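You operate a simulated robot arm through the tools that you are given. There is no shell and no other tool.

You are at the controls of a simulated robot arm. One attempt, no reset.

## Task
Put things in order on the top of the mixing bench. At the end: the blue pad stands where the white sample mould stood; the grey hanger clip from the top of the mixing bench stands where the blue pad stood; the red half brick (carton) from the top of the mixing bench is on the beige slump board; the white sample mould stands where the red half brick stood; whatever was shut is shut again. Leave all else as you found it, and nothing knocked over. Set down upright: half brick.

It is judged by the outcome, as a careful person would: the job done as asked, and still so three seconds after it is handed in. It fails if anything else is knocked over, pushed out of place, dropped, spilled or broken.

## Robot
A 6-joint arm with a two-finger parallel gripper, fixed in place. Base frame: the origin is on the floor under the middle of its stand, x ahead of it, y to its left, z up; the work surface is at about z = 74. Readings come in cm, rad, newtons and seconds.
With the tool pointing down near the work surface it reaches from about 20 to 64 cm from the base axis. Its first joint turns from -1.152 to 1.152 rad. Payload 2.7 kg.
The TCP is the grasp point between the finger pads, 2.3 cm short of the fingertips. In the tool frame z runs along the fingers and y along their closing line. Largest opening 9.4 cm; finger width 3.8, thickness 1; the body of the gripper, 5.4 by 9.6 cm, starts 3.9 cm behind the TCP.
Orientation is that of the tool frame in the base frame, as a unit quaternion [x, y, z, w]. With the fingers straight down and closing along the base's y, the tool's x points along the base's -x, its y along +y and its z along -z.

## Interface
- The arm moves only by the tool drive_tool. Its argument "increments" is a list of rows, each an object (a shift or turn left out is 0, a gripper value left out holds the last) with "dp": the shift along the tool's x, y, z in units of 300 mm (1.0 is 300 mm), a list of three; "rot": the turn, a rotation vector about the tool's x, y, z in units of 45 degrees (1.0 is 45 degrees), a list of three; "jaw": the finger opening in cm, from 0 to 9.4. In form: [{"dp": [tx, ty, tz], "rot": [rx, ry, rz], "jaw": jaw}, ...]. A call has 1 to 20 rows; each row is the pose to reach, as a shift and turn from the pose commanded when the call began, along the tool's axes at that moment. A call with a number of a shift or a turn outside -1 to 1 is refused whole. Each row takes 0.2 s and may step no farther than 5 cm and 0.15 rad from the row before; otherwise, or with a gripper value out of range, the whole call is refused. A pose out of reach is approached as far as the arm can. The call stops where the force on the tool passes 40 N (or 10 N more than at its start, if that is more) or the arm is blocked; 0.2 s more then pass. The fingers move at their own pace (about 4.5 cm/s each) and stop on an object; they squeeze with about 22 N. The grip force told is the motor's: it shows also when the fingers shut on nothing. Time passes only in rows, and 0.2 s behind the last, so rows that repeat a pose let the fingers close. It gives the time, the measured TCP pose, the force on the tool (base axes), the opening and the grip force at its end, in the units of the frame above (readings bear some noise), with the torque about the TCP (base axes, N m) and any sound that the robot's microphone picked up, and new pictures: "show" is both (left out), scene, wrist or none.
- Cameras (640 x 400 px; columns grow to the right, rows downward): "scene" is fixed at [6.32, -43.08, 138.85]; the picture's right is [0.85, -0.53, 0.00], its down [-0.37, -0.59, -0.71] and it looks along [0.38, 0.60, -0.70] (base axes); focal length 303 px, centre (320, 200). "wrist" rides on the gripper at [8.6, 1.6, -7.4] in the tool frame; the picture's right is [-0.18, 0.98, 0.00], its down [-0.58, -0.11, -0.81] and it looks along [-0.79, -0.15, 0.59] (tool axes); focal length 243 px, centre (320, 200). There is no depth. A picture from a camera that has moved, and an enlarged one, comes with that camera's place and axes in the base frame and with its lens.
- inspect(camera, box): a new picture of the part [left, top, right, bottom] of that camera's present view, enlarged. It takes no simulated time.
- job_done(): hands the job in; it is judged then, once.

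Places have to be worked out from the pictures, the camera data and where the tool is seen. Open the gripper and draw the arm clear of the work before you hand the job in, unless the task says otherwise.

The tools are called after ">>>" by a JSON object that holds its "method" and its "body". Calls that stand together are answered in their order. drive_tool: Moves the arm, as the interface text tells. Its arguments: {"type":"object","properties":{"increments":{"type":"array","items":{"type":"object","properties":{"dp":{"type":"array","items":{"type":"number"}},"rot":{"type":"array","items":{"type":"number"}},"jaw":{"type":"number"}}}},"show":{"type":"string","enum":["both","scene","wrist","none"]}},"required":["increments"]} The other tools are called the same way: inspect (camera, box) takes an enlarged picture of a part of a camera's view; job_done () hands the job in.

At the start:

```text
time_s: 0.0
tcp_pos: [40.67, -1.08, 106.93]
ee_rot: [0.0, 1.0, -0.001, 0.0]
ft_force: [-0.3, 0.6, 0.8]
torque: [0.0, 0.02, 0.02]
gripper_width: 9.41
finger_force: 0.0
```

scene: 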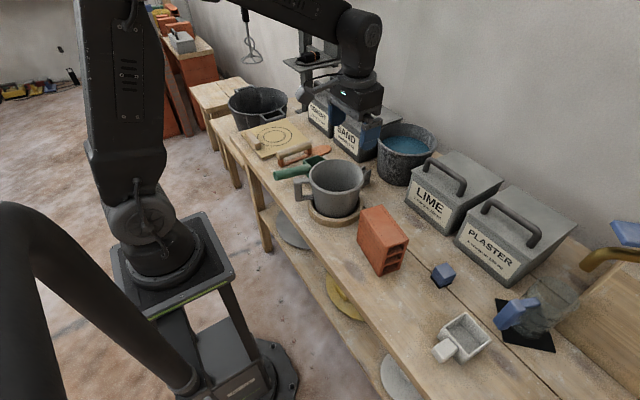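
wrist: 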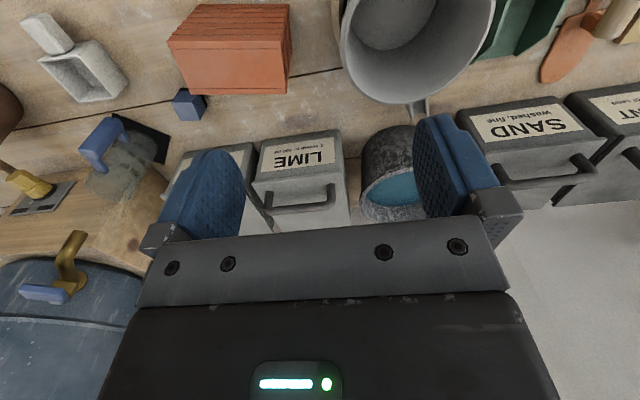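

I'll begin with enlarged views of the bench to identify the objects: blue pad, white mould, red half brick, grey hanger clip, beige slump board.

>>> {"method": "inspect", "body": {"camera": "scene", "box": [340, 190, 600, 380]}}

>>> {"method": "inspect", "body": {"camera": "scene", "box": [220, 60, 440, 240]}}

>>> {"method": "inspect", "body": {"camera": "wrist", "box": [0, 0, 320, 200]}}

>>> {"method": "inspect", "body": {"camera": "wrist", "box": [320, 0, 640, 200]}}

```text
2.11 times, centred on (470, 285) of scene
camera zoom: at [6.32, -43.08, 138.85], right [0.85, -0.53, 0.0], down [-0.37, -0.59, -0.71], along [0.38, 0.6, -0.7], focal length 638 px, centre (4, 21)
```

zoom: 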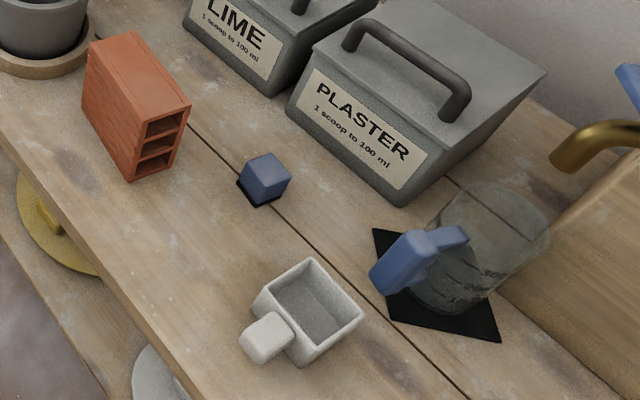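

```text
2.22 times, centred on (330, 150) of scene
camera zoom: at [6.32, -43.08, 138.85], right [0.85, -0.53, 0.0], down [-0.37, -0.59, -0.71], along [0.38, 0.6, -0.7], focal length 673 px, centre (298, 311)
```

zoom: 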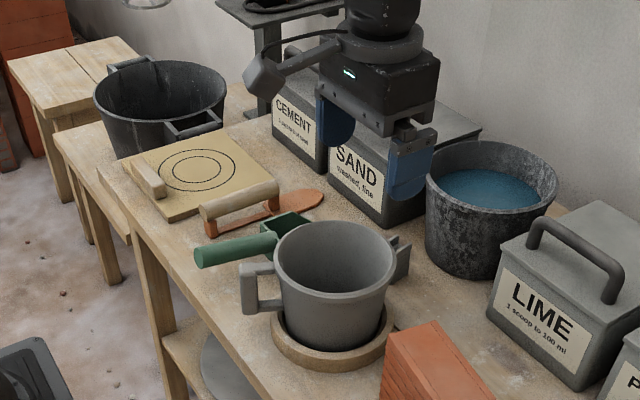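

```text
2.00 times, centred on (160, 100) of wrist
camera zoom: at [31.89, 0.51, 114.42], right [0.18, 0.98, 0.0], down [0.58, -0.11, 0.81], along [0.79, -0.15, -0.59], focal length 485 px, centre (640, 400)
```

zoom: 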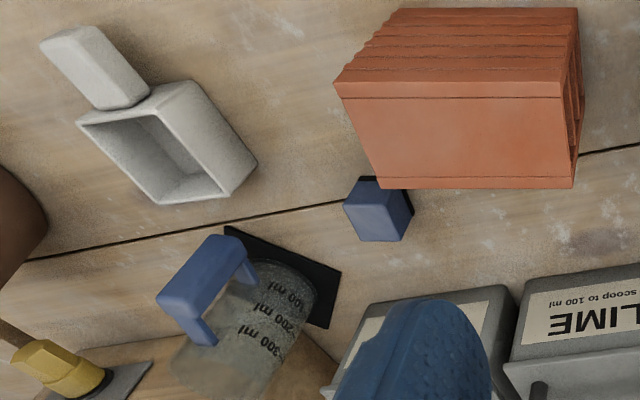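

```text
2.00 times, centred on (480, 100) of wrist
camera zoom: at [31.89, 0.51, 114.42], right [0.18, 0.98, 0.0], down [0.58, -0.11, 0.81], along [0.79, -0.15, -0.59], focal length 485 px, centre (0, 400)
```

zoom: 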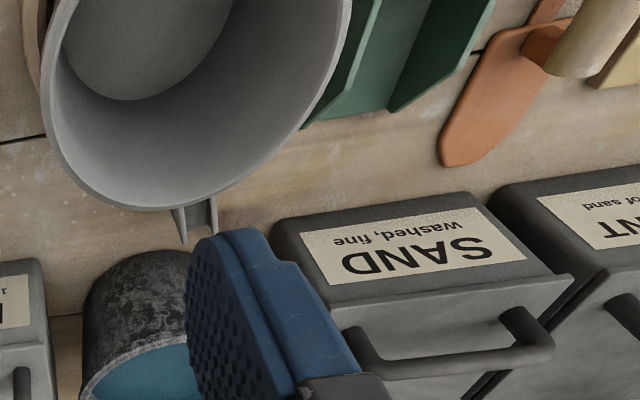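

I haven't found the grey hanger clip yet, so I'll enlarge more regions before moving.

>>> {"method": "inspect", "body": {"camera": "scene", "box": [270, 140, 390, 230]}}

>>> {"method": "inspect", "body": {"camera": "scene", "box": [520, 200, 640, 380]}}

>>> {"method": "inspect", "body": {"camera": "scene", "box": [230, 0, 400, 110]}}

>>> {"method": "inspect", "body": {"camera": "wrist", "box": [220, 120, 430, 250]}}

>>> {"method": "inspect", "body": {"camera": "wrist", "box": [0, 120, 180, 330]}}

>>> {"method": "inspect", "body": {"camera": "scene", "box": [240, 200, 420, 400]}}

```text
4.44 times, centred on (330, 185) of scene
camera zoom: at [6.32, -43.08, 138.85], right [0.85, -0.53, 0.0], down [-0.37, -0.59, -0.71], along [0.38, 0.6, -0.7], focal length 1346 px, centre (276, 267)
```

zoom: 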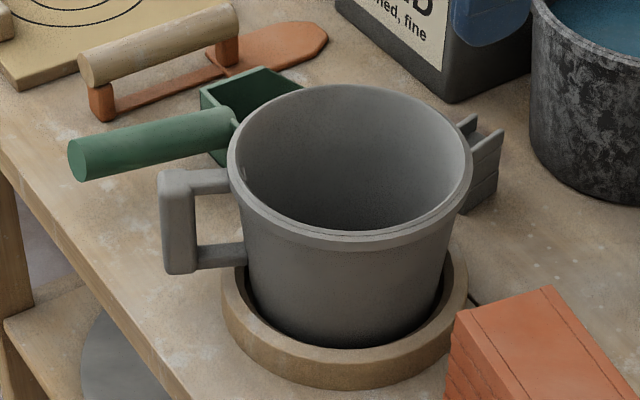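

```text
2.22 times, centred on (580, 290) of scene
camera zoom: at [6.32, -43.08, 138.85], right [0.85, -0.53, 0.0], down [-0.37, -0.59, -0.71], along [0.38, 0.6, -0.7], focal length 673 px, centre (-258, 0)
```

zoom: 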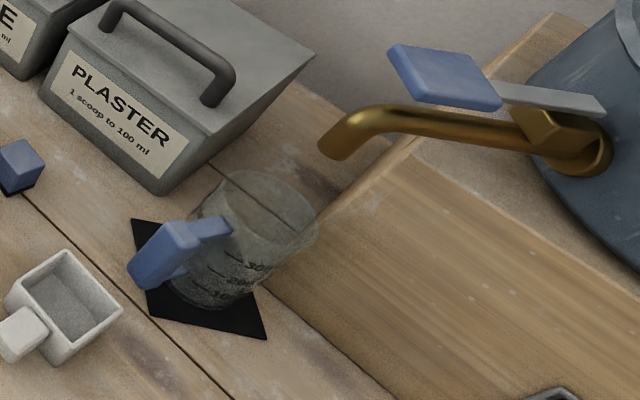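

```text
3.64 times, centred on (315, 55) of scene
camera zoom: at [6.32, -43.08, 138.85], right [0.85, -0.53, 0.0], down [-0.37, -0.59, -0.71], along [0.38, 0.6, -0.7], focal length 1101 px, centre (338, 727)
```

zoom: 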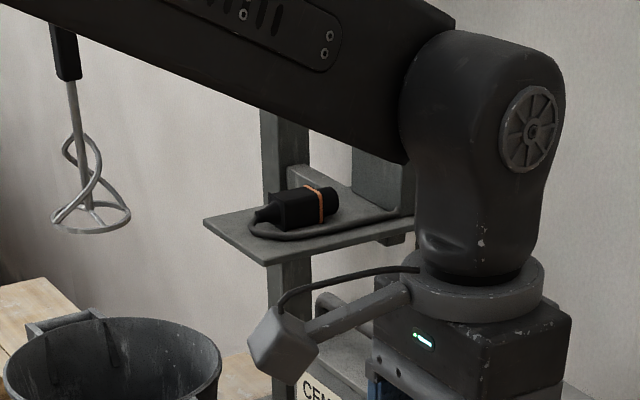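

```text
3.05 times, centred on (325, 185) of wrist
camera zoom: at [31.89, 0.51, 114.42], right [0.18, 0.98, 0.0], down [0.58, -0.11, 0.81], along [0.79, -0.15, -0.59], focal length 739 px, centre (305, 246)
```

zoom: 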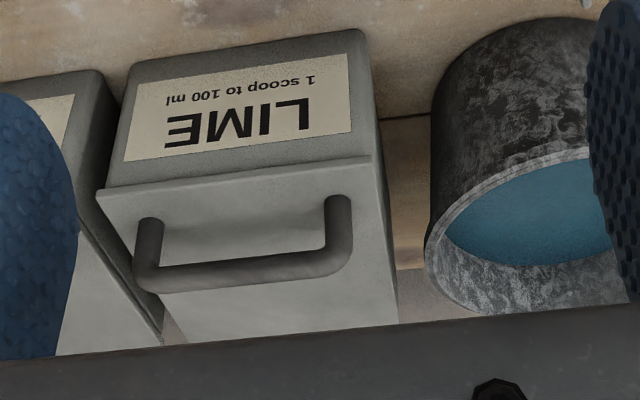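

```text
1.90 times, centred on (90, 225) of wrist
camera zoom: at [31.89, 0.51, 114.42], right [0.18, 0.98, 0.0], down [0.58, -0.11, 0.81], along [0.79, -0.15, -0.59], focal length 462 px, centre (758, 152)
```

zoom: 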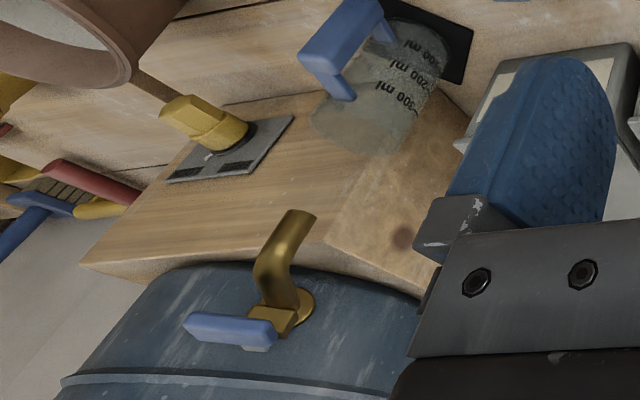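

```text
2.00 times, centred on (330, 300) of scene
camera zoom: at [6.32, -43.08, 138.85], right [0.85, -0.53, 0.0], down [-0.37, -0.59, -0.71], along [0.38, 0.6, -0.7], focal length 606 px, centre (300, 0)
```

zoom: 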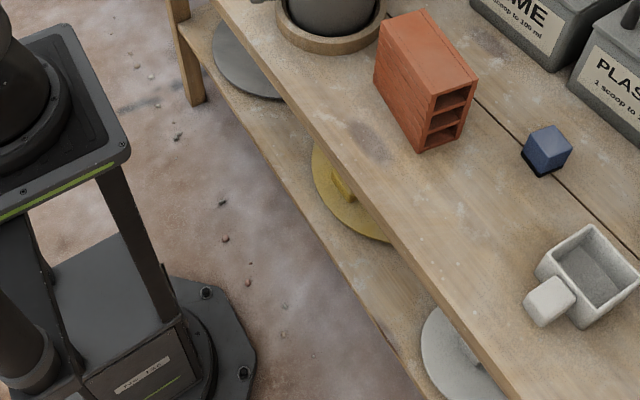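

The grey U-shaped piece behind the pot seems to be the hanger clip: triangulating both cameras puts it on the bench near (60, 13). I'll slide the arm left at the same height to look from a new angle.

>>> {"method": "drive_tool", "body": {"increments": [{"dp": [0, 0.15, 0]}, {"dp": [0, 0.3, 0]}, {"dp": [0, 0.45, 0]}, {"dp": [0, 0.45, 0]}], "show": "both"}}

```text
time_s: 1.0
tcp_pos: [40.71, 12.46, 106.97]
ee_rot: [0.001, 1.0, 0.0, 0.0]
ft_force: [-0.3, 0.8, -0.2]
torque: [0.0, -0.02, 0.04]
gripper_width: 9.39
finger_force: 0.1
camera wrist: at [31.93, 14.05, 114.38], right [0.19, 0.98, 0.0], down [0.58, -0.11, 0.81], along [0.79, -0.15, -0.59], focal length 243 px, centre (320, 200)
```

scene: 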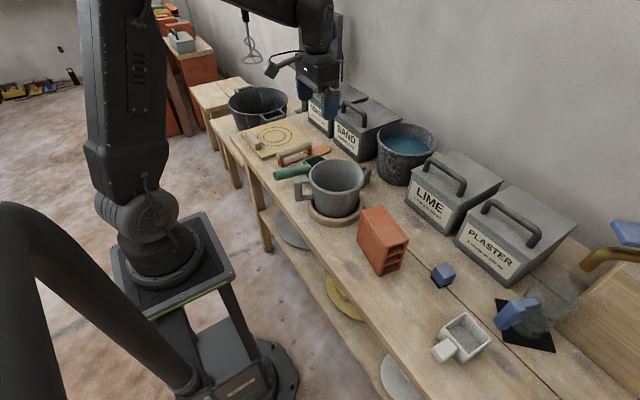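
wrist: 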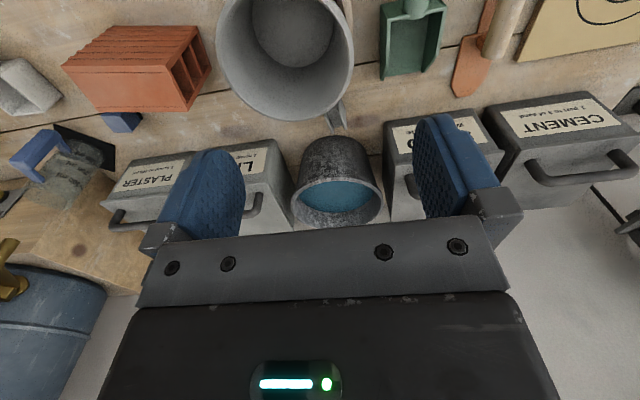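

>>> {"method": "inspect", "body": {"camera": "wrist", "box": [210, 0, 470, 170]}}

>>> {"method": "inspect", "body": {"camera": "wrist", "box": [300, 60, 390, 140]}}

>>> {"method": "inspect", "body": {"camera": "scene", "box": [220, 70, 400, 180]}}

>>> {"method": "inspect", "body": {"camera": "wrist", "box": [0, 0, 220, 200]}}

>>> {"method": "inspect", "body": {"camera": "wrist", "box": [460, 0, 640, 250]}}

```text
2.35 times, centred on (340, 85) of wrist
camera zoom: at [31.93, 14.05, 114.38], right [0.19, 0.98, 0.0], down [0.58, -0.11, 0.81], along [0.79, -0.15, -0.59], focal length 571 px, centre (273, 471)
```

zoom: 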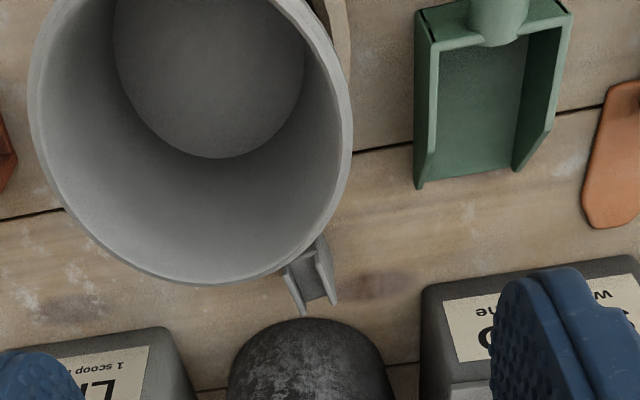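

```text
5.00 times, centred on (345, 100) of wrist
camera zoom: at [31.93, 14.05, 114.38], right [0.19, 0.98, 0.0], down [0.58, -0.11, 0.81], along [0.79, -0.15, -0.59], focal length 1213 px, centre (195, 700)
```

zoom: 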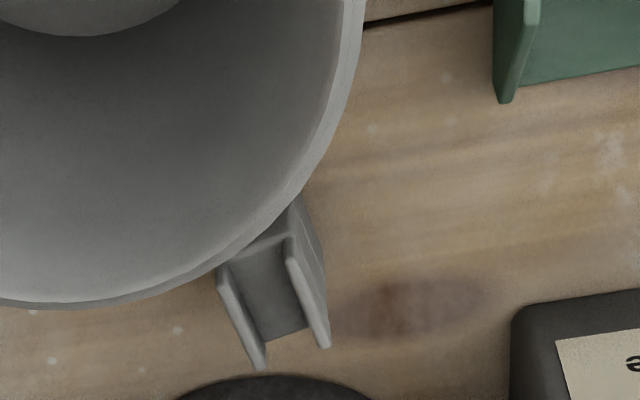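

```text
3.56 times, centred on (310, 125) of scene
camera zoom: at [6.32, -43.08, 138.85], right [0.85, -0.53, 0.0], down [-0.37, -0.59, -0.71], along [0.38, 0.6, -0.7], focal length 1077 px, centre (356, 467)
```

zoom: 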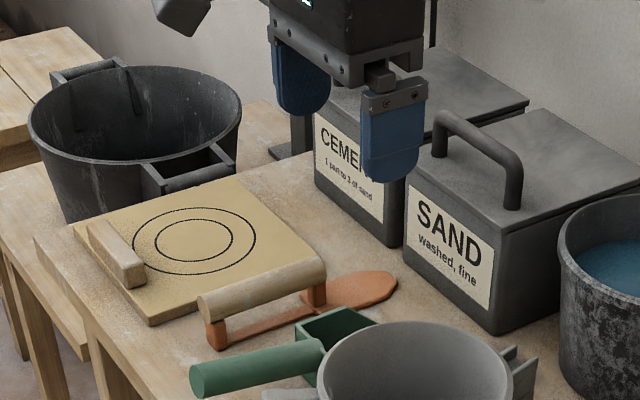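

```text
2.00 times, centred on (110, 100) of wrist
camera zoom: at [31.93, 14.05, 114.38], right [0.19, 0.98, 0.0], down [0.58, -0.11, 0.81], along [0.79, -0.15, -0.59], focal length 485 px, centre (740, 400)
```

zoom: 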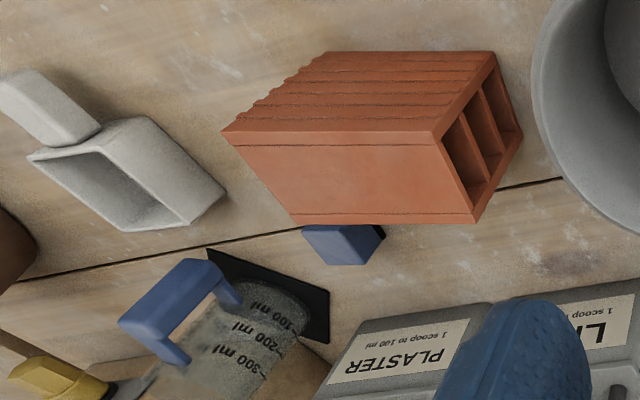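

```text
1.60 times, centred on (550, 125) of wrist
camera zoom: at [31.93, 14.05, 114.38], right [0.19, 0.98, 0.0], down [0.58, -0.11, 0.81], along [0.79, -0.15, -0.59], focal length 388 px, centre (-48, 320)
```

zoom: 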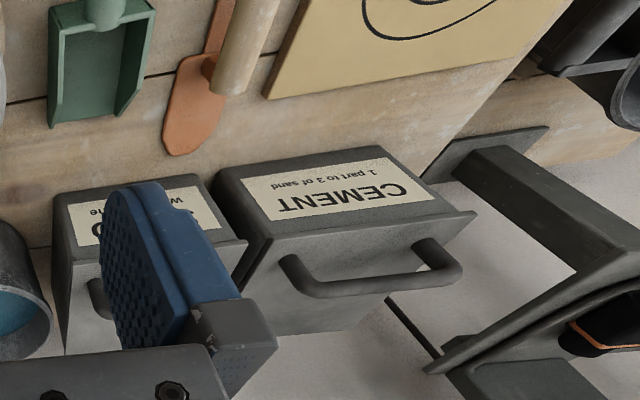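

The clip is confirmed: a small grey U-channel standing on the bench between the pot and the water bucket. I'll move forward over it for a steeper view.

>>> {"method": "drive_tool", "body": {"increments": [{"dp": [-0.15, 0, 0]}, {"dp": [-0.3, 0, 0]}, {"dp": [-0.45, 0.0, 0]}, {"dp": [-0.45, 0.0, 0]}], "show": "both"}}

```text
time_s: 2.0
tcp_pos: [54.34, 12.42, 107.1]
ee_rot: [0.001, 1.0, 0.0, 0.0]
ft_force: [-0.1, -0.8, 0.3]
torque: [0.0, -0.02, -0.01]
gripper_width: 9.41
finger_force: 0.0
camera wrist: at [45.56, 14.09, 114.64], right [0.18, 0.98, 0.0], down [0.58, -0.11, 0.81], along [0.79, -0.15, -0.59], focal length 243 px, centre (320, 200)
```

scene: 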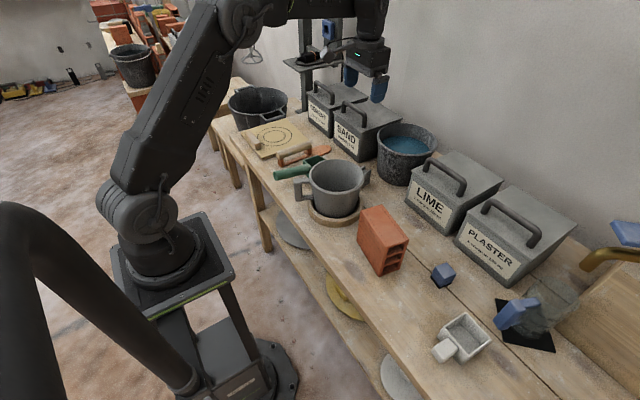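
wrist: 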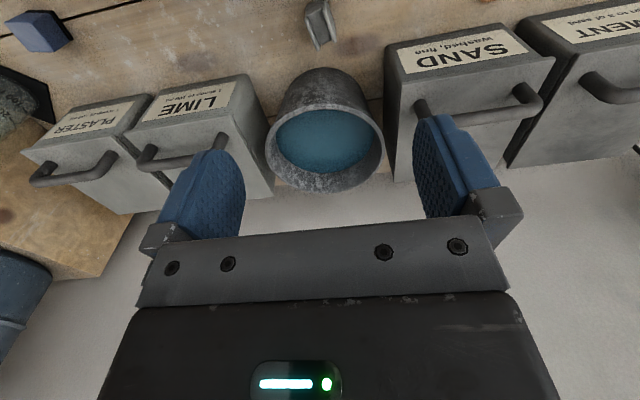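

>>> {"method": "inspect", "body": {"camera": "wrist", "box": [270, 0, 380, 70]}}

>>> {"method": "inspect", "body": {"camera": "wrist", "box": [0, 0, 280, 200]}}

>>> {"method": "inspect", "body": {"camera": "wrist", "box": [260, 0, 640, 200]}}

>>> {"method": "inspect", "body": {"camera": "scene", "box": [280, 0, 460, 130]}}

```text
5.71 times, centred on (325, 35) of wrist
camera zoom: at [45.56, 14.09, 114.64], right [0.18, 0.98, 0.0], down [0.58, -0.11, 0.81], along [0.79, -0.15, -0.59], focal length 1386 px, centre (291, 1143)
```

zoom: 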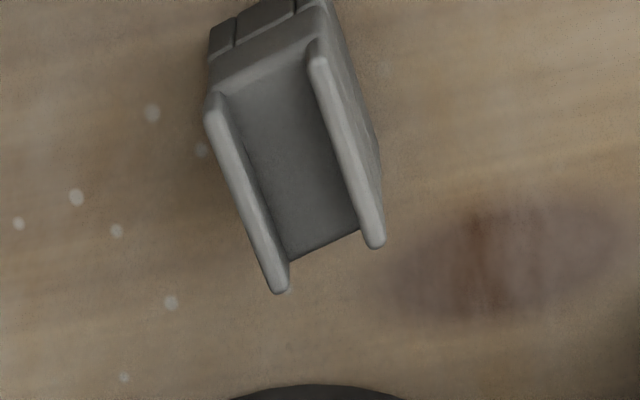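

```text
2.00 times, centred on (140, 100) of wrist
camera zoom: at [45.56, 14.09, 114.64], right [0.18, 0.98, 0.0], down [0.58, -0.11, 0.81], along [0.79, -0.15, -0.59], focal length 485 px, centre (680, 400)
```

zoom: 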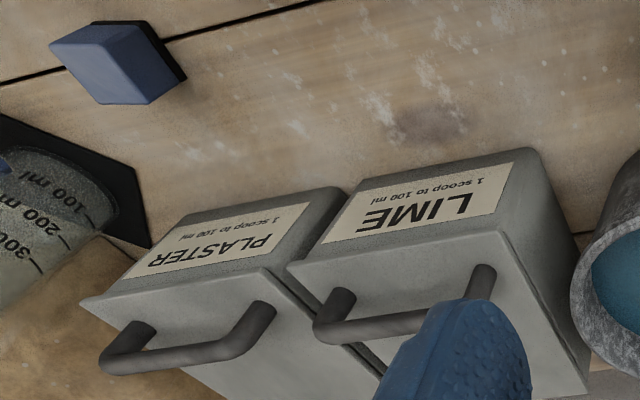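

```text
1.68 times, centred on (450, 100) of wrist
camera zoom: at [45.56, 14.09, 114.64], right [0.18, 0.98, 0.0], down [0.58, -0.11, 0.81], along [0.79, -0.15, -0.59], focal length 409 px, centre (101, 368)
```

zoom: 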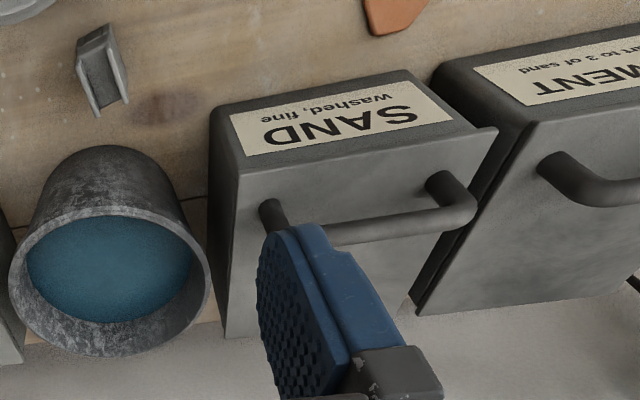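

```text
3.08 times, centred on (370, 65) of scene
camera zoom: at [6.32, -43.08, 138.85], right [0.85, -0.53, 0.0], down [-0.37, -0.59, -0.71], along [0.38, 0.6, -0.7], focal length 932 px, centre (166, 615)
```

zoom: 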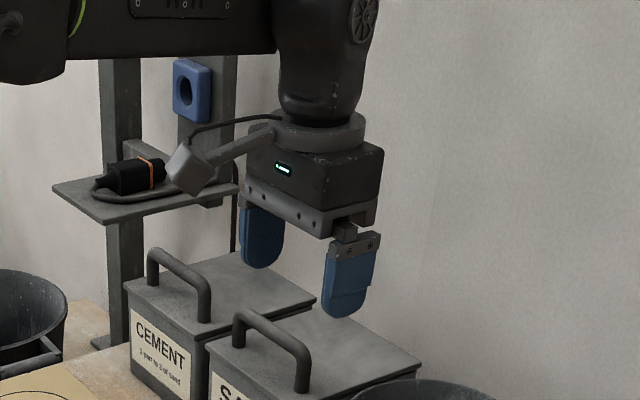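

I'll zoom the scene camera tightly on the clip to triangulate its height and extents, and on the other objects for accurate positions.

>>> {"method": "inspect", "body": {"camera": "scene", "box": [345, 155, 393, 200]}}

>>> {"method": "inspect", "body": {"camera": "scene", "box": [420, 250, 470, 300]}}

>>> {"method": "inspect", "body": {"camera": "scene", "box": [420, 300, 510, 375]}}

>>> {"method": "inspect", "body": {"camera": "scene", "box": [345, 195, 425, 285]}}

>>> {"method": "inspect", "body": {"camera": "scene", "box": [230, 105, 350, 185]}}

```text
8.89 times, centred on (369, 178) of scene
camera zoom: at [6.32, -43.08, 138.85], right [0.85, -0.53, 0.0], down [-0.37, -0.59, -0.71], along [0.38, 0.6, -0.7], focal length 2692 px, centre (-116, 400)
```

zoom: 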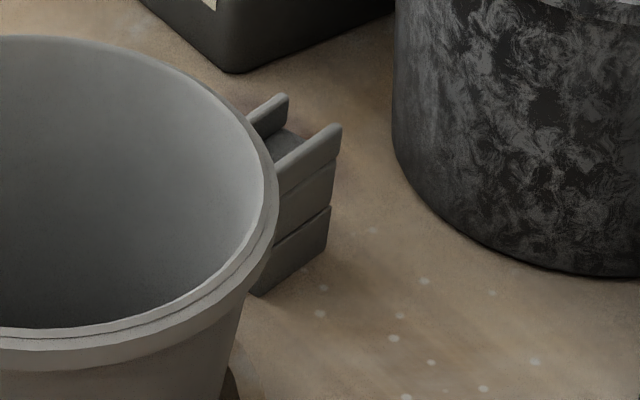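

```text
8.00 times, centred on (445, 275) of scene
camera zoom: at [6.32, -43.08, 138.85], right [0.85, -0.53, 0.0], down [-0.37, -0.59, -0.71], along [0.38, 0.6, -0.7], focal length 2423 px, centre (-680, -400)
```

zoom: 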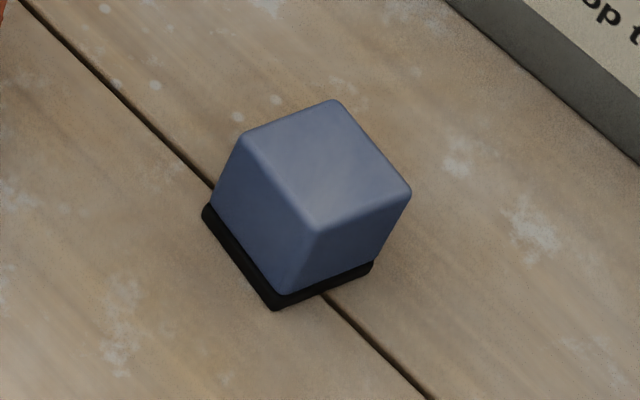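

```text
5.33 times, centred on (465, 338) of scene
camera zoom: at [6.32, -43.08, 138.85], right [0.85, -0.53, 0.0], down [-0.37, -0.59, -0.71], along [0.38, 0.6, -0.7], focal length 1615 px, centre (-453, -533)
```

zoom: 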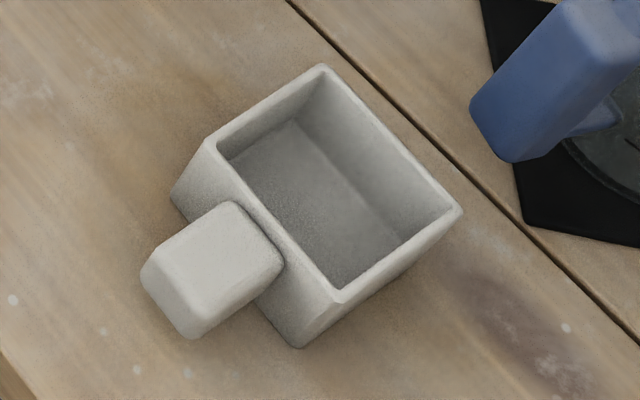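

```text
4.44 times, centred on (385, 240) of scene
camera zoom: at [6.32, -43.08, 138.85], right [0.85, -0.53, 0.0], down [-0.37, -0.59, -0.71], along [0.38, 0.6, -0.7], focal length 1346 px, centre (31, 22)
```

zoom: 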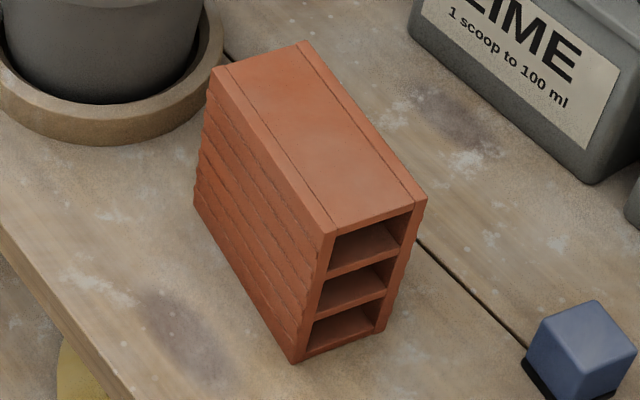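

```text
5.00 times, centred on (290, 145) of scene
camera zoom: at [6.32, -43.08, 138.85], right [0.85, -0.53, 0.0], down [-0.37, -0.59, -0.71], along [0.38, 0.6, -0.7], focal length 1514 px, centre (470, 475)
```

zoom: 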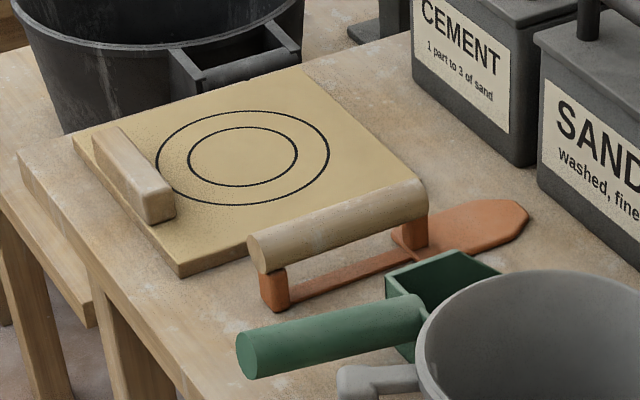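

Geometry estimates: brick centre about (43.1, −12.1), 5.8×12×11.7 cm, yaw about −10°. Pad is at (51.2, −26), mould body at (43.2, −38.1), and the board covers x 34–54, y 40–59.5. The brick goes first, so I'll fly over it while turning the wrist so the jaws close across its width.

>>> {"method": "drive_tool", "body": {"increments": [{"dp": [0.0535, -0.1168, 0.01], "rot": [0, 0, -0.1262]}, {"dp": [0.1071, -0.2335, 0.02], "rot": [0, 0, -0.2524]}, {"dp": [0.1606, -0.3503, 0.03], "rot": [0, 0, -0.3786]}, {"dp": [0.2141, -0.467, 0.04], "rot": [0, 0, -0.5047]}, {"dp": [0.2676, -0.5838, 0.05], "rot": [0, 0, -0.6309]}, {"dp": [0.3212, -0.7005, 0.06], "rot": [0, 0, -0.7571]}, {"dp": [0.3747, -0.8173, 0.07], "rot": [0, 0, -0.8833]}, {"dp": [0.3747, -0.8173, 0.07], "rot": [0, 0, -0.8833]}], "show": "both"}}

```text
time_s: 3.8
tcp_pos: [42.8, -12.05, 104.67]
ee_rot: [-0.34, 0.94, 0.0, 0.001]
ft_force: [-0.2, -0.7, -0.2]
torque: [0.0, 0.02, -0.02]
gripper_width: 9.42
finger_force: 0.0
camera wrist: at [35.06, -16.44, 112.19], right [-0.49, 0.87, 0.0], down [0.52, 0.29, 0.81], along [0.7, 0.39, -0.59], focal length 243 px, centre (320, 200)
```

scene: 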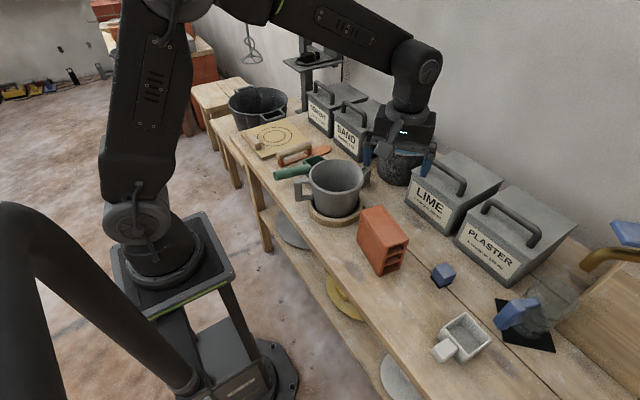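
wrist: 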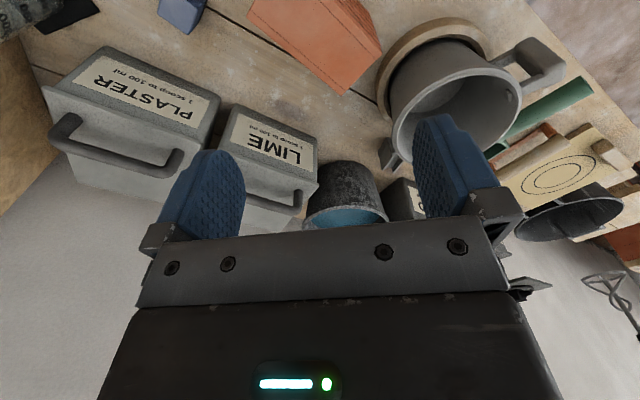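

The turn went the expected way. I'll complete the rotation in place above the brick.

>>> {"method": "drive_tool", "body": {"increments": [{"rot": [0, 0, -0.1767]}, {"rot": [0, 0, -0.3533]}, {"rot": [0, 0, -0.53]}, {"rot": [0, 0, -0.7067]}, {"rot": [0, 0, -0.8833]}, {"rot": [0, 0, -0.8833]}], "show": "both"}}

```text
time_s: 5.2
tcp_pos: [42.86, -12.15, 104.92]
ee_rot: [-0.64, 0.768, -0.001, 0.0]
ft_force: [-0.2, -0.4, 0.4]
torque: [0.04, 0.02, -0.02]
gripper_width: 9.42
finger_force: 0.1
camera wrist: at [39.63, -20.38, 112.29], right [-0.93, 0.36, 0.0], down [0.21, 0.55, 0.81], along [0.29, 0.75, -0.59], focal length 243 px, centre (320, 200)
```

scene: 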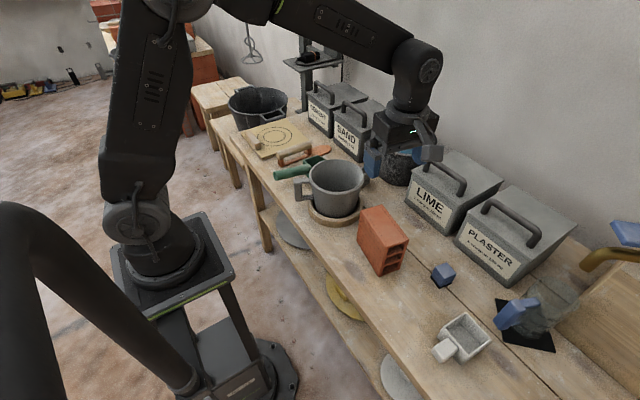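
wrist: 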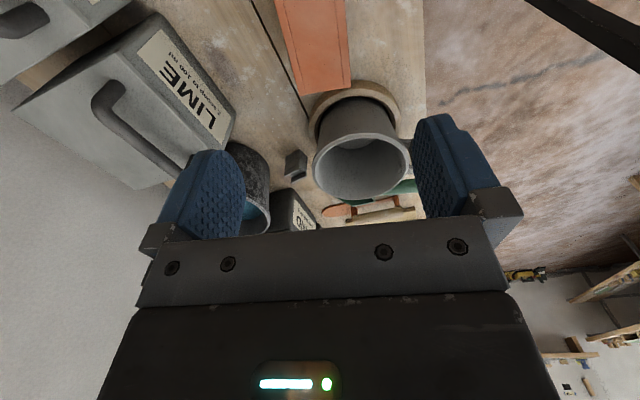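

I'll use this wrist view to refine the brick's top edges.

>>> {"method": "inspect", "body": {"camera": "wrist", "box": [240, 0, 400, 100]}}

>>> {"method": "inspect", "body": {"camera": "wrist", "box": [260, 120, 440, 240]}}

```text
4.00 times, centred on (320, 50) of wrist
camera zoom: at [39.63, -20.38, 112.29], right [-0.93, 0.36, 0.0], down [0.21, 0.55, 0.81], along [0.29, 0.75, -0.59], focal length 970 px, centre (320, 800)
```

zoom: 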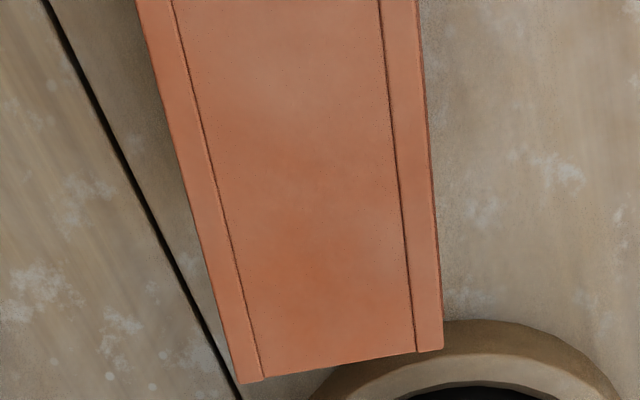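

```text
3.33 times, centred on (350, 180) of wrist
camera zoom: at [39.63, -20.38, 112.29], right [-0.93, 0.36, 0.0], down [0.21, 0.55, 0.81], along [0.29, 0.75, -0.59], focal length 809 px, centre (220, 267)
```

zoom: 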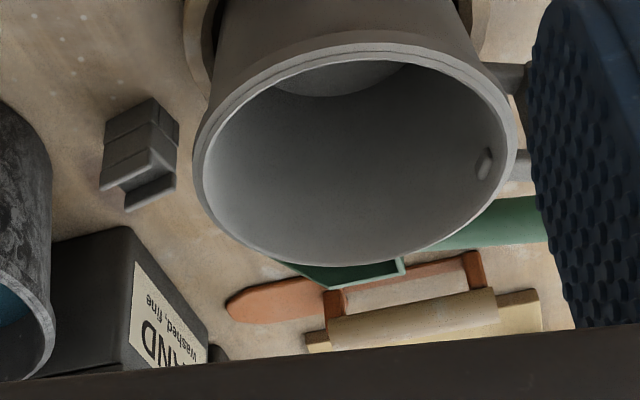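

Both views agree: brick centre is near (43.3, −12.05), yaw −11°, top at z≈85.7. I'll descend to just above it and check alignment.

>>> {"method": "drive_tool", "body": {"increments": [{"dp": [-0.0038, -0.011, 0.12]}, {"dp": [-0.0038, -0.011, 0.24]}, {"dp": [-0.0038, -0.011, 0.36]}, {"dp": [-0.0038, -0.011, 0.48]}, {"dp": [-0.0038, -0.011, 0.48]}], "show": "both"}}

>>> {"method": "inspect", "body": {"camera": "scene", "box": [320, 130, 460, 290]}}

```text
time_s: 6.4
tcp_pos: [43.18, -12.15, 90.32]
ee_rot: [-0.64, 0.769, -0.001, 0.0]
ft_force: [-0.5, -0.3, -0.2]
torque: [0.01, 0.0, -0.01]
gripper_width: 9.4
finger_force: 0.0
camera wrist: at [39.93, -20.36, 97.8], right [-0.93, 0.36, 0.0], down [0.21, 0.55, 0.81], along [0.29, 0.75, -0.59], focal length 243 px, centre (320, 200)
```

scene: 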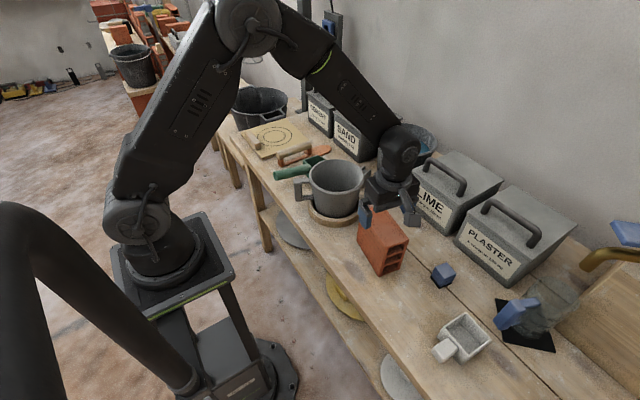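
wrist: 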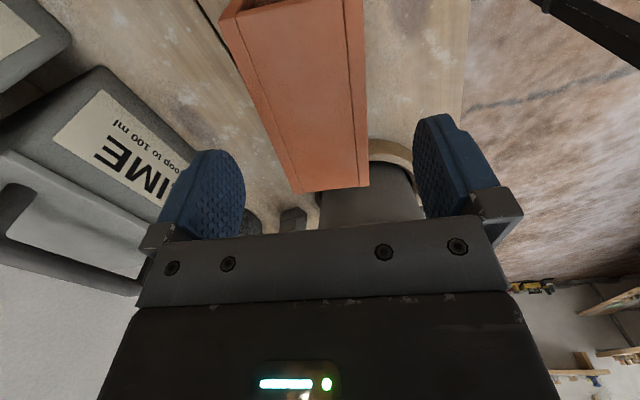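

```text
2.50 times, centred on (390, 210) of scene
camera zoom: at [6.32, -43.08, 138.85], right [0.85, -0.53, 0.0], down [-0.37, -0.59, -0.71], along [0.38, 0.6, -0.7], focal length 757 px, centre (145, 175)
```

zoom: 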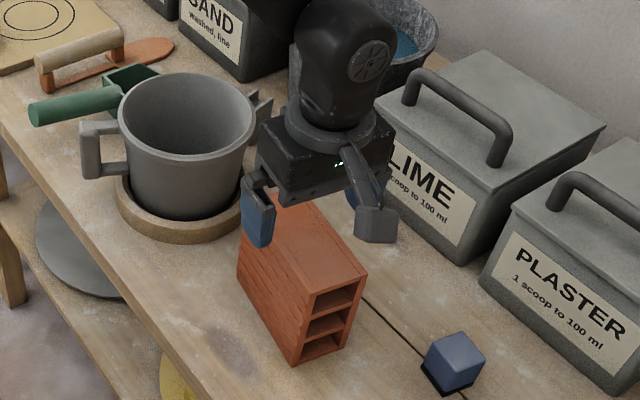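

Alignment looks good: the brick sits midway between the fingers. I'll descend to z≈83 and close the jaws.

>>> {"method": "drive_tool", "body": {"increments": [{"dp": [0, 0, 0.083]}, {"dp": [0, 0, 0.166]}, {"dp": [0, 0, 0.2477]}, {"dp": [0, 0, 0.2477]}, {"dp": [0, 0, 0.2477], "jaw": 3}, {"dp": [0, 0, 0.2477], "jaw": 3}, {"dp": [0, 0, 0.2477], "jaw": 3}, {"dp": [0, 0, 0.2477], "jaw": 3}, {"dp": [0, 0, 0.2477], "jaw": 3}], "show": "both"}}

```text
time_s: 8.4
tcp_pos: [43.06, -11.94, 83.26]
ee_rot: [-0.639, 0.769, 0.0, 0.0]
ft_force: [3.4, 0.2, 1.6]
torque: [-0.06, -0.08, 0.0]
gripper_width: 6.03
finger_force: 21.6
camera wrist: at [39.84, -20.14, 90.58], right [-0.93, 0.36, 0.0], down [0.21, 0.55, 0.81], along [0.29, 0.75, -0.59], focal length 243 px, centre (320, 200)
```

scene: 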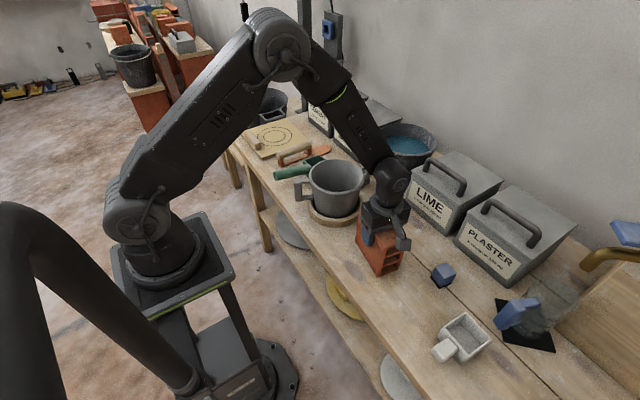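
wrist: 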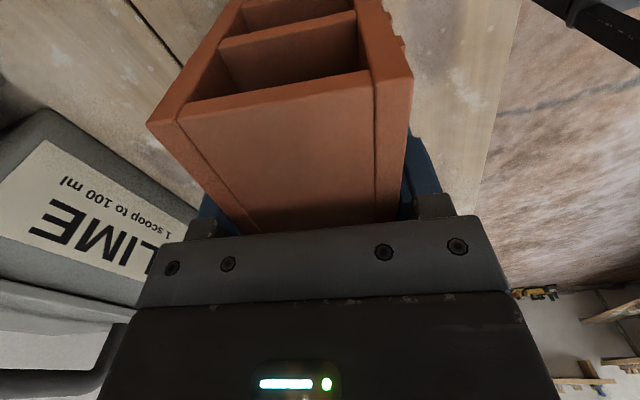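

Gripped at 6.0 cm width with a firm 21.6 N. I'll lift a little first to check weight and hold.

>>> {"method": "drive_tool", "body": {"increments": [{"dp": [0, 0, -0.03]}, {"dp": [0, 0, -0.08]}, {"dp": [0, 0, -0.15]}, {"dp": [0, 0, -0.15]}], "show": "both"}}

```text
time_s: 9.4
tcp_pos: [43.06, -12.18, 87.47]
ee_rot: [-0.639, 0.77, 0.001, 0.0]
ft_force: [-0.2, 0.2, -5.7]
torque: [0.0, 0.01, -0.01]
gripper_width: 5.97
finger_force: 22.0
camera wrist: at [39.8, -20.3, 94.82], right [-0.93, 0.36, 0.0], down [0.21, 0.55, 0.81], along [0.29, 0.75, -0.59], focal length 243 px, centre (320, 200)
```

scene: 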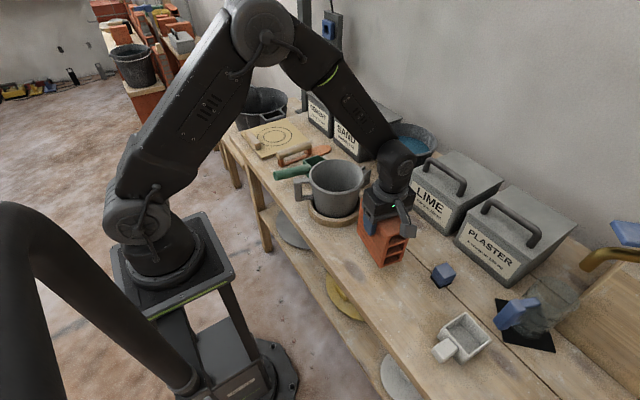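
wrist: 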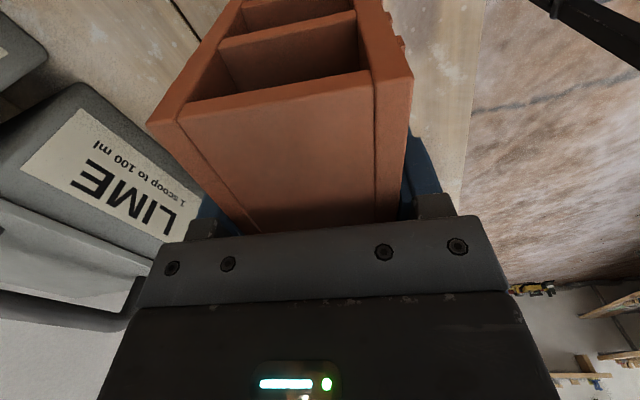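

The brick is held squarely, about 0.58 kg with no torque. I'll raise it well above the pot rim (z≈87.5) before moving toward the board.

>>> {"method": "drive_tool", "body": {"increments": [{"dp": [0, 0, -0.125]}, {"dp": [0, 0, -0.25]}, {"dp": [0, 0, -0.375]}, {"dp": [0, 0, -0.4833]}, {"dp": [0, 0, -0.4833]}], "show": "scene"}}

```text
time_s: 10.6
tcp_pos: [43.35, -12.09, 102.04]
ee_rot: [-0.639, 0.77, 0.0, 0.0]
ft_force: [0.1, -0.4, -5.9]
torque: [0.01, -0.01, -0.01]
gripper_width: 6.0
finger_force: 22.5
```

scene: 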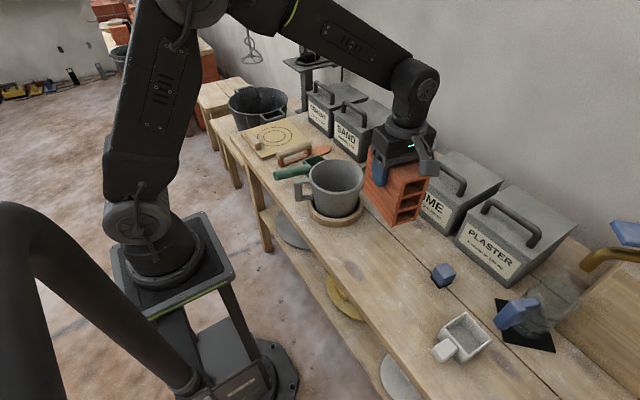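

The brick is clear of everything. I'll carry it left over the pot at z≈102, so its bottom is near z 93.

>>> {"method": "drive_tool", "body": {"increments": [{"dp": [-0.1196, 0.0268, 0]}, {"dp": [-0.2393, 0.0537, 0]}, {"dp": [-0.3589, 0.0805, 0]}, {"dp": [-0.4785, 0.1073, 0]}, {"dp": [-0.5981, 0.1341, 0]}, {"dp": [-0.7178, 0.161, 0]}, {"dp": [-0.8374, 0.1878, 0]}, {"dp": [-0.957, 0.2146, 0]}, {"dp": [-0.957, 0.2146, 0]}], "show": "both"}}

```text
time_s: 12.6
tcp_pos: [42.16, 17.39, 101.93]
ee_rot: [-0.639, 0.769, -0.001, 0.0]
ft_force: [-0.5, -0.2, -5.5]
torque: [0.0, -0.01, 0.01]
gripper_width: 5.97
finger_force: 22.5
camera wrist: at [38.98, 9.26, 109.35], right [-0.93, 0.36, 0.0], down [0.21, 0.55, 0.81], along [0.29, 0.75, -0.59], focal length 243 px, centre (320, 200)
```

scene: 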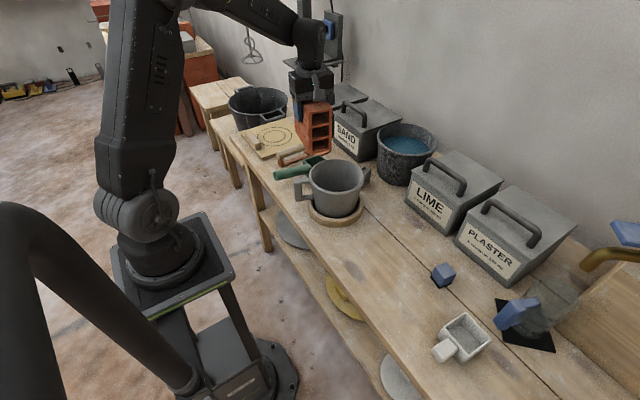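
wrist: 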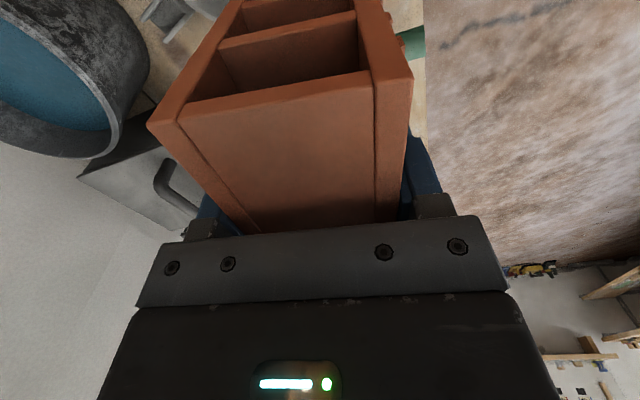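

Clear so far. I'll continue to above the board, squaring the brick to it (turn of about 10°).

>>> {"method": "drive_tool", "body": {"increments": [{"dp": [-0.1198, 0.0272, 0], "rot": [0, 0, -0.029]}, {"dp": [-0.2395, 0.0544, 0], "rot": [0, 0, -0.058]}, {"dp": [-0.3593, 0.0816, 0], "rot": [0, 0, -0.087]}, {"dp": [-0.479, 0.1088, 0], "rot": [0, 0, -0.117]}, {"dp": [-0.5988, 0.1359, 0], "rot": [0, 0, -0.146]}, {"dp": [-0.7185, 0.1631, 0], "rot": [0, 0, -0.175]}, {"dp": [-0.8383, 0.1903, 0], "rot": [0, 0, -0.204]}, {"dp": [-0.958, 0.2175, 0], "rot": [0, 0, -0.2333]}, {"dp": [-0.958, 0.2175, 0], "rot": [0, 0, -0.2333]}], "show": "both"}}

>>> {"method": "inspect", "body": {"camera": "scene", "box": [200, 40, 370, 190]}}

```text
time_s: 14.6
tcp_pos: [40.87, 46.61, 101.9]
ee_rot: [0.707, -0.707, 0.0, 0.001]
ft_force: [0.4, 0.6, -5.5]
torque: [-0.01, 0.0, 0.01]
gripper_width: 5.96
finger_force: 21.9
camera wrist: at [39.27, 38.08, 109.41], right [-0.98, 0.18, 0.0], down [0.11, 0.58, 0.81], along [0.15, 0.79, -0.59], focal length 243 px, centre (320, 200)
```

scene: 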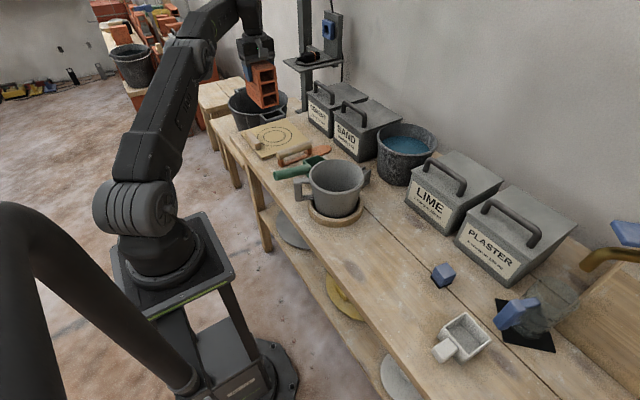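
wrist: 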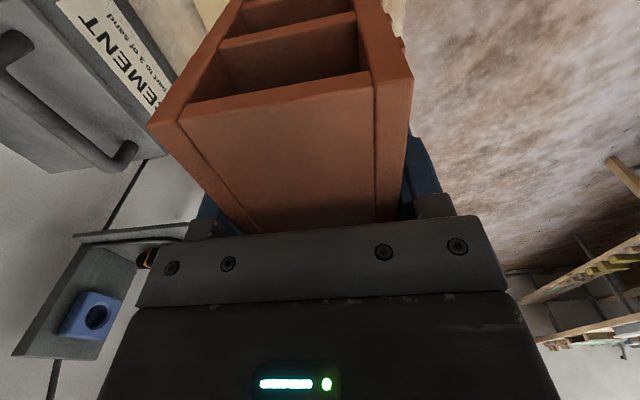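

```text
2.67 times, centred on (285, 115) of scene
camera zoom: at [6.33, -43.07, 138.85], right [0.85, -0.53, 0.0], down [-0.37, -0.59, -0.71], along [0.38, 0.6, -0.7], focal length 808 px, centre (413, 427)
```

zoom: 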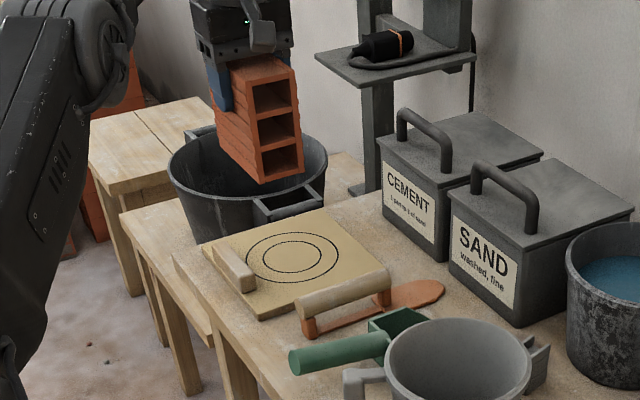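

The brick hangs above the near part of the board, clear of its handle block and the trowel. I'll lower it to a few cm above the board.

>>> {"method": "drive_tool", "body": {"increments": [{"dp": [-0.0167, 0, 0.14]}, {"dp": [-0.0167, 0, 0.28]}, {"dp": [-0.0167, 0, 0.42]}, {"dp": [-0.0167, 0, 0.5]}, {"dp": [-0.0167, 0, 0.5]}], "show": "both"}}

>>> {"method": "inspect", "body": {"camera": "scene", "box": [220, 70, 350, 180]}}

```text
time_s: 15.8
tcp_pos: [41.06, 47.13, 86.94]
ee_rot: [-0.707, 0.707, 0.0, 0.0]
ft_force: [0.2, 0.4, -5.2]
torque: [-0.01, 0.01, -0.03]
gripper_width: 5.98
finger_force: 21.7
camera wrist: at [39.33, 38.59, 94.35], right [-0.98, 0.18, 0.0], down [0.11, 0.58, 0.81], along [0.15, 0.79, -0.59], focal length 243 px, centre (320, 200)
```

scene: 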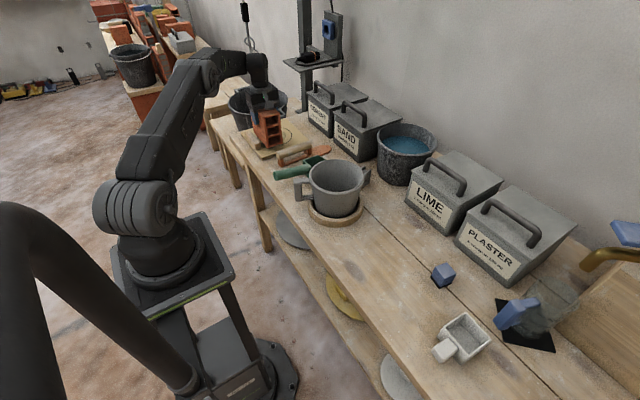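
wrist: 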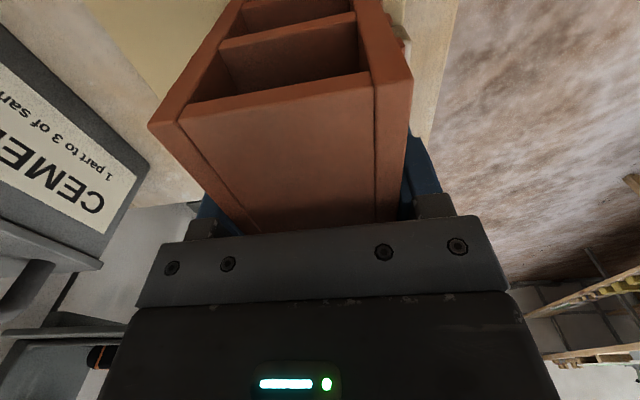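

```text
3.64 times, centred on (285, 125) of scene
camera zoom: at [6.33, -43.07, 138.85], right [0.85, -0.53, 0.0], down [-0.37, -0.59, -0.71], along [0.38, 0.6, -0.7], focal length 1101 px, centre (447, 473)
```

zoom: 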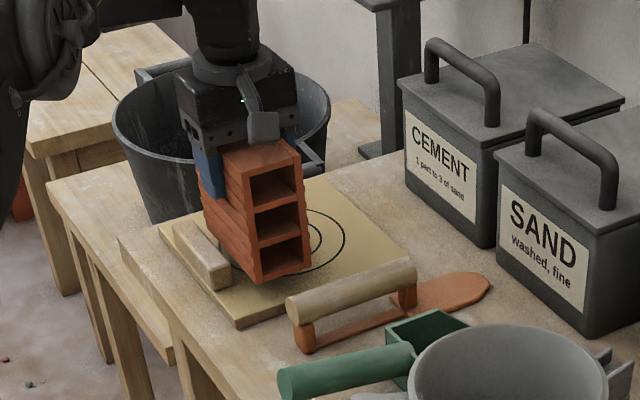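

The view shows the brick square over the board, a few cm up and clear of the handle block. I'll lower slowly in small steps until contact.

>>> {"method": "drive_tool", "body": {"increments": [{"dp": [0, 0, 0.025]}, {"dp": [0, 0, 0.05]}, {"dp": [0, 0, 0.067]}, {"dp": [0, 0, 0.075]}, {"dp": [0, 0, 0.075]}], "show": "none"}}

```text
time_s: 17.0
tcp_pos: [41.13, 47.28, 85.01]
ee_rot: [-0.707, 0.707, 0.001, 0.001]
ft_force: [0.6, 0.8, -7.0]
torque: [0.03, 0.02, -0.01]
gripper_width: 6.01
finger_force: 22.5
```

No contact yet (force still just the brick's weight). I'll continue in smaller steps.

>>> {"method": "drive_tool", "body": {"increments": [{"dp": [0, 0, 0.007]}, {"dp": [0, 0, 0.014]}, {"dp": [0, 0, 0.014]}], "show": "none"}}

```text
time_s: 17.8
tcp_pos: [41.06, 47.27, 84.64]
ee_rot: [-0.707, 0.707, 0.0, 0.001]
ft_force: [-0.8, -3.5, 9.8]
torque: [-0.55, 0.58, 0.08]
gripper_width: 6.0
finger_force: 22.1
```

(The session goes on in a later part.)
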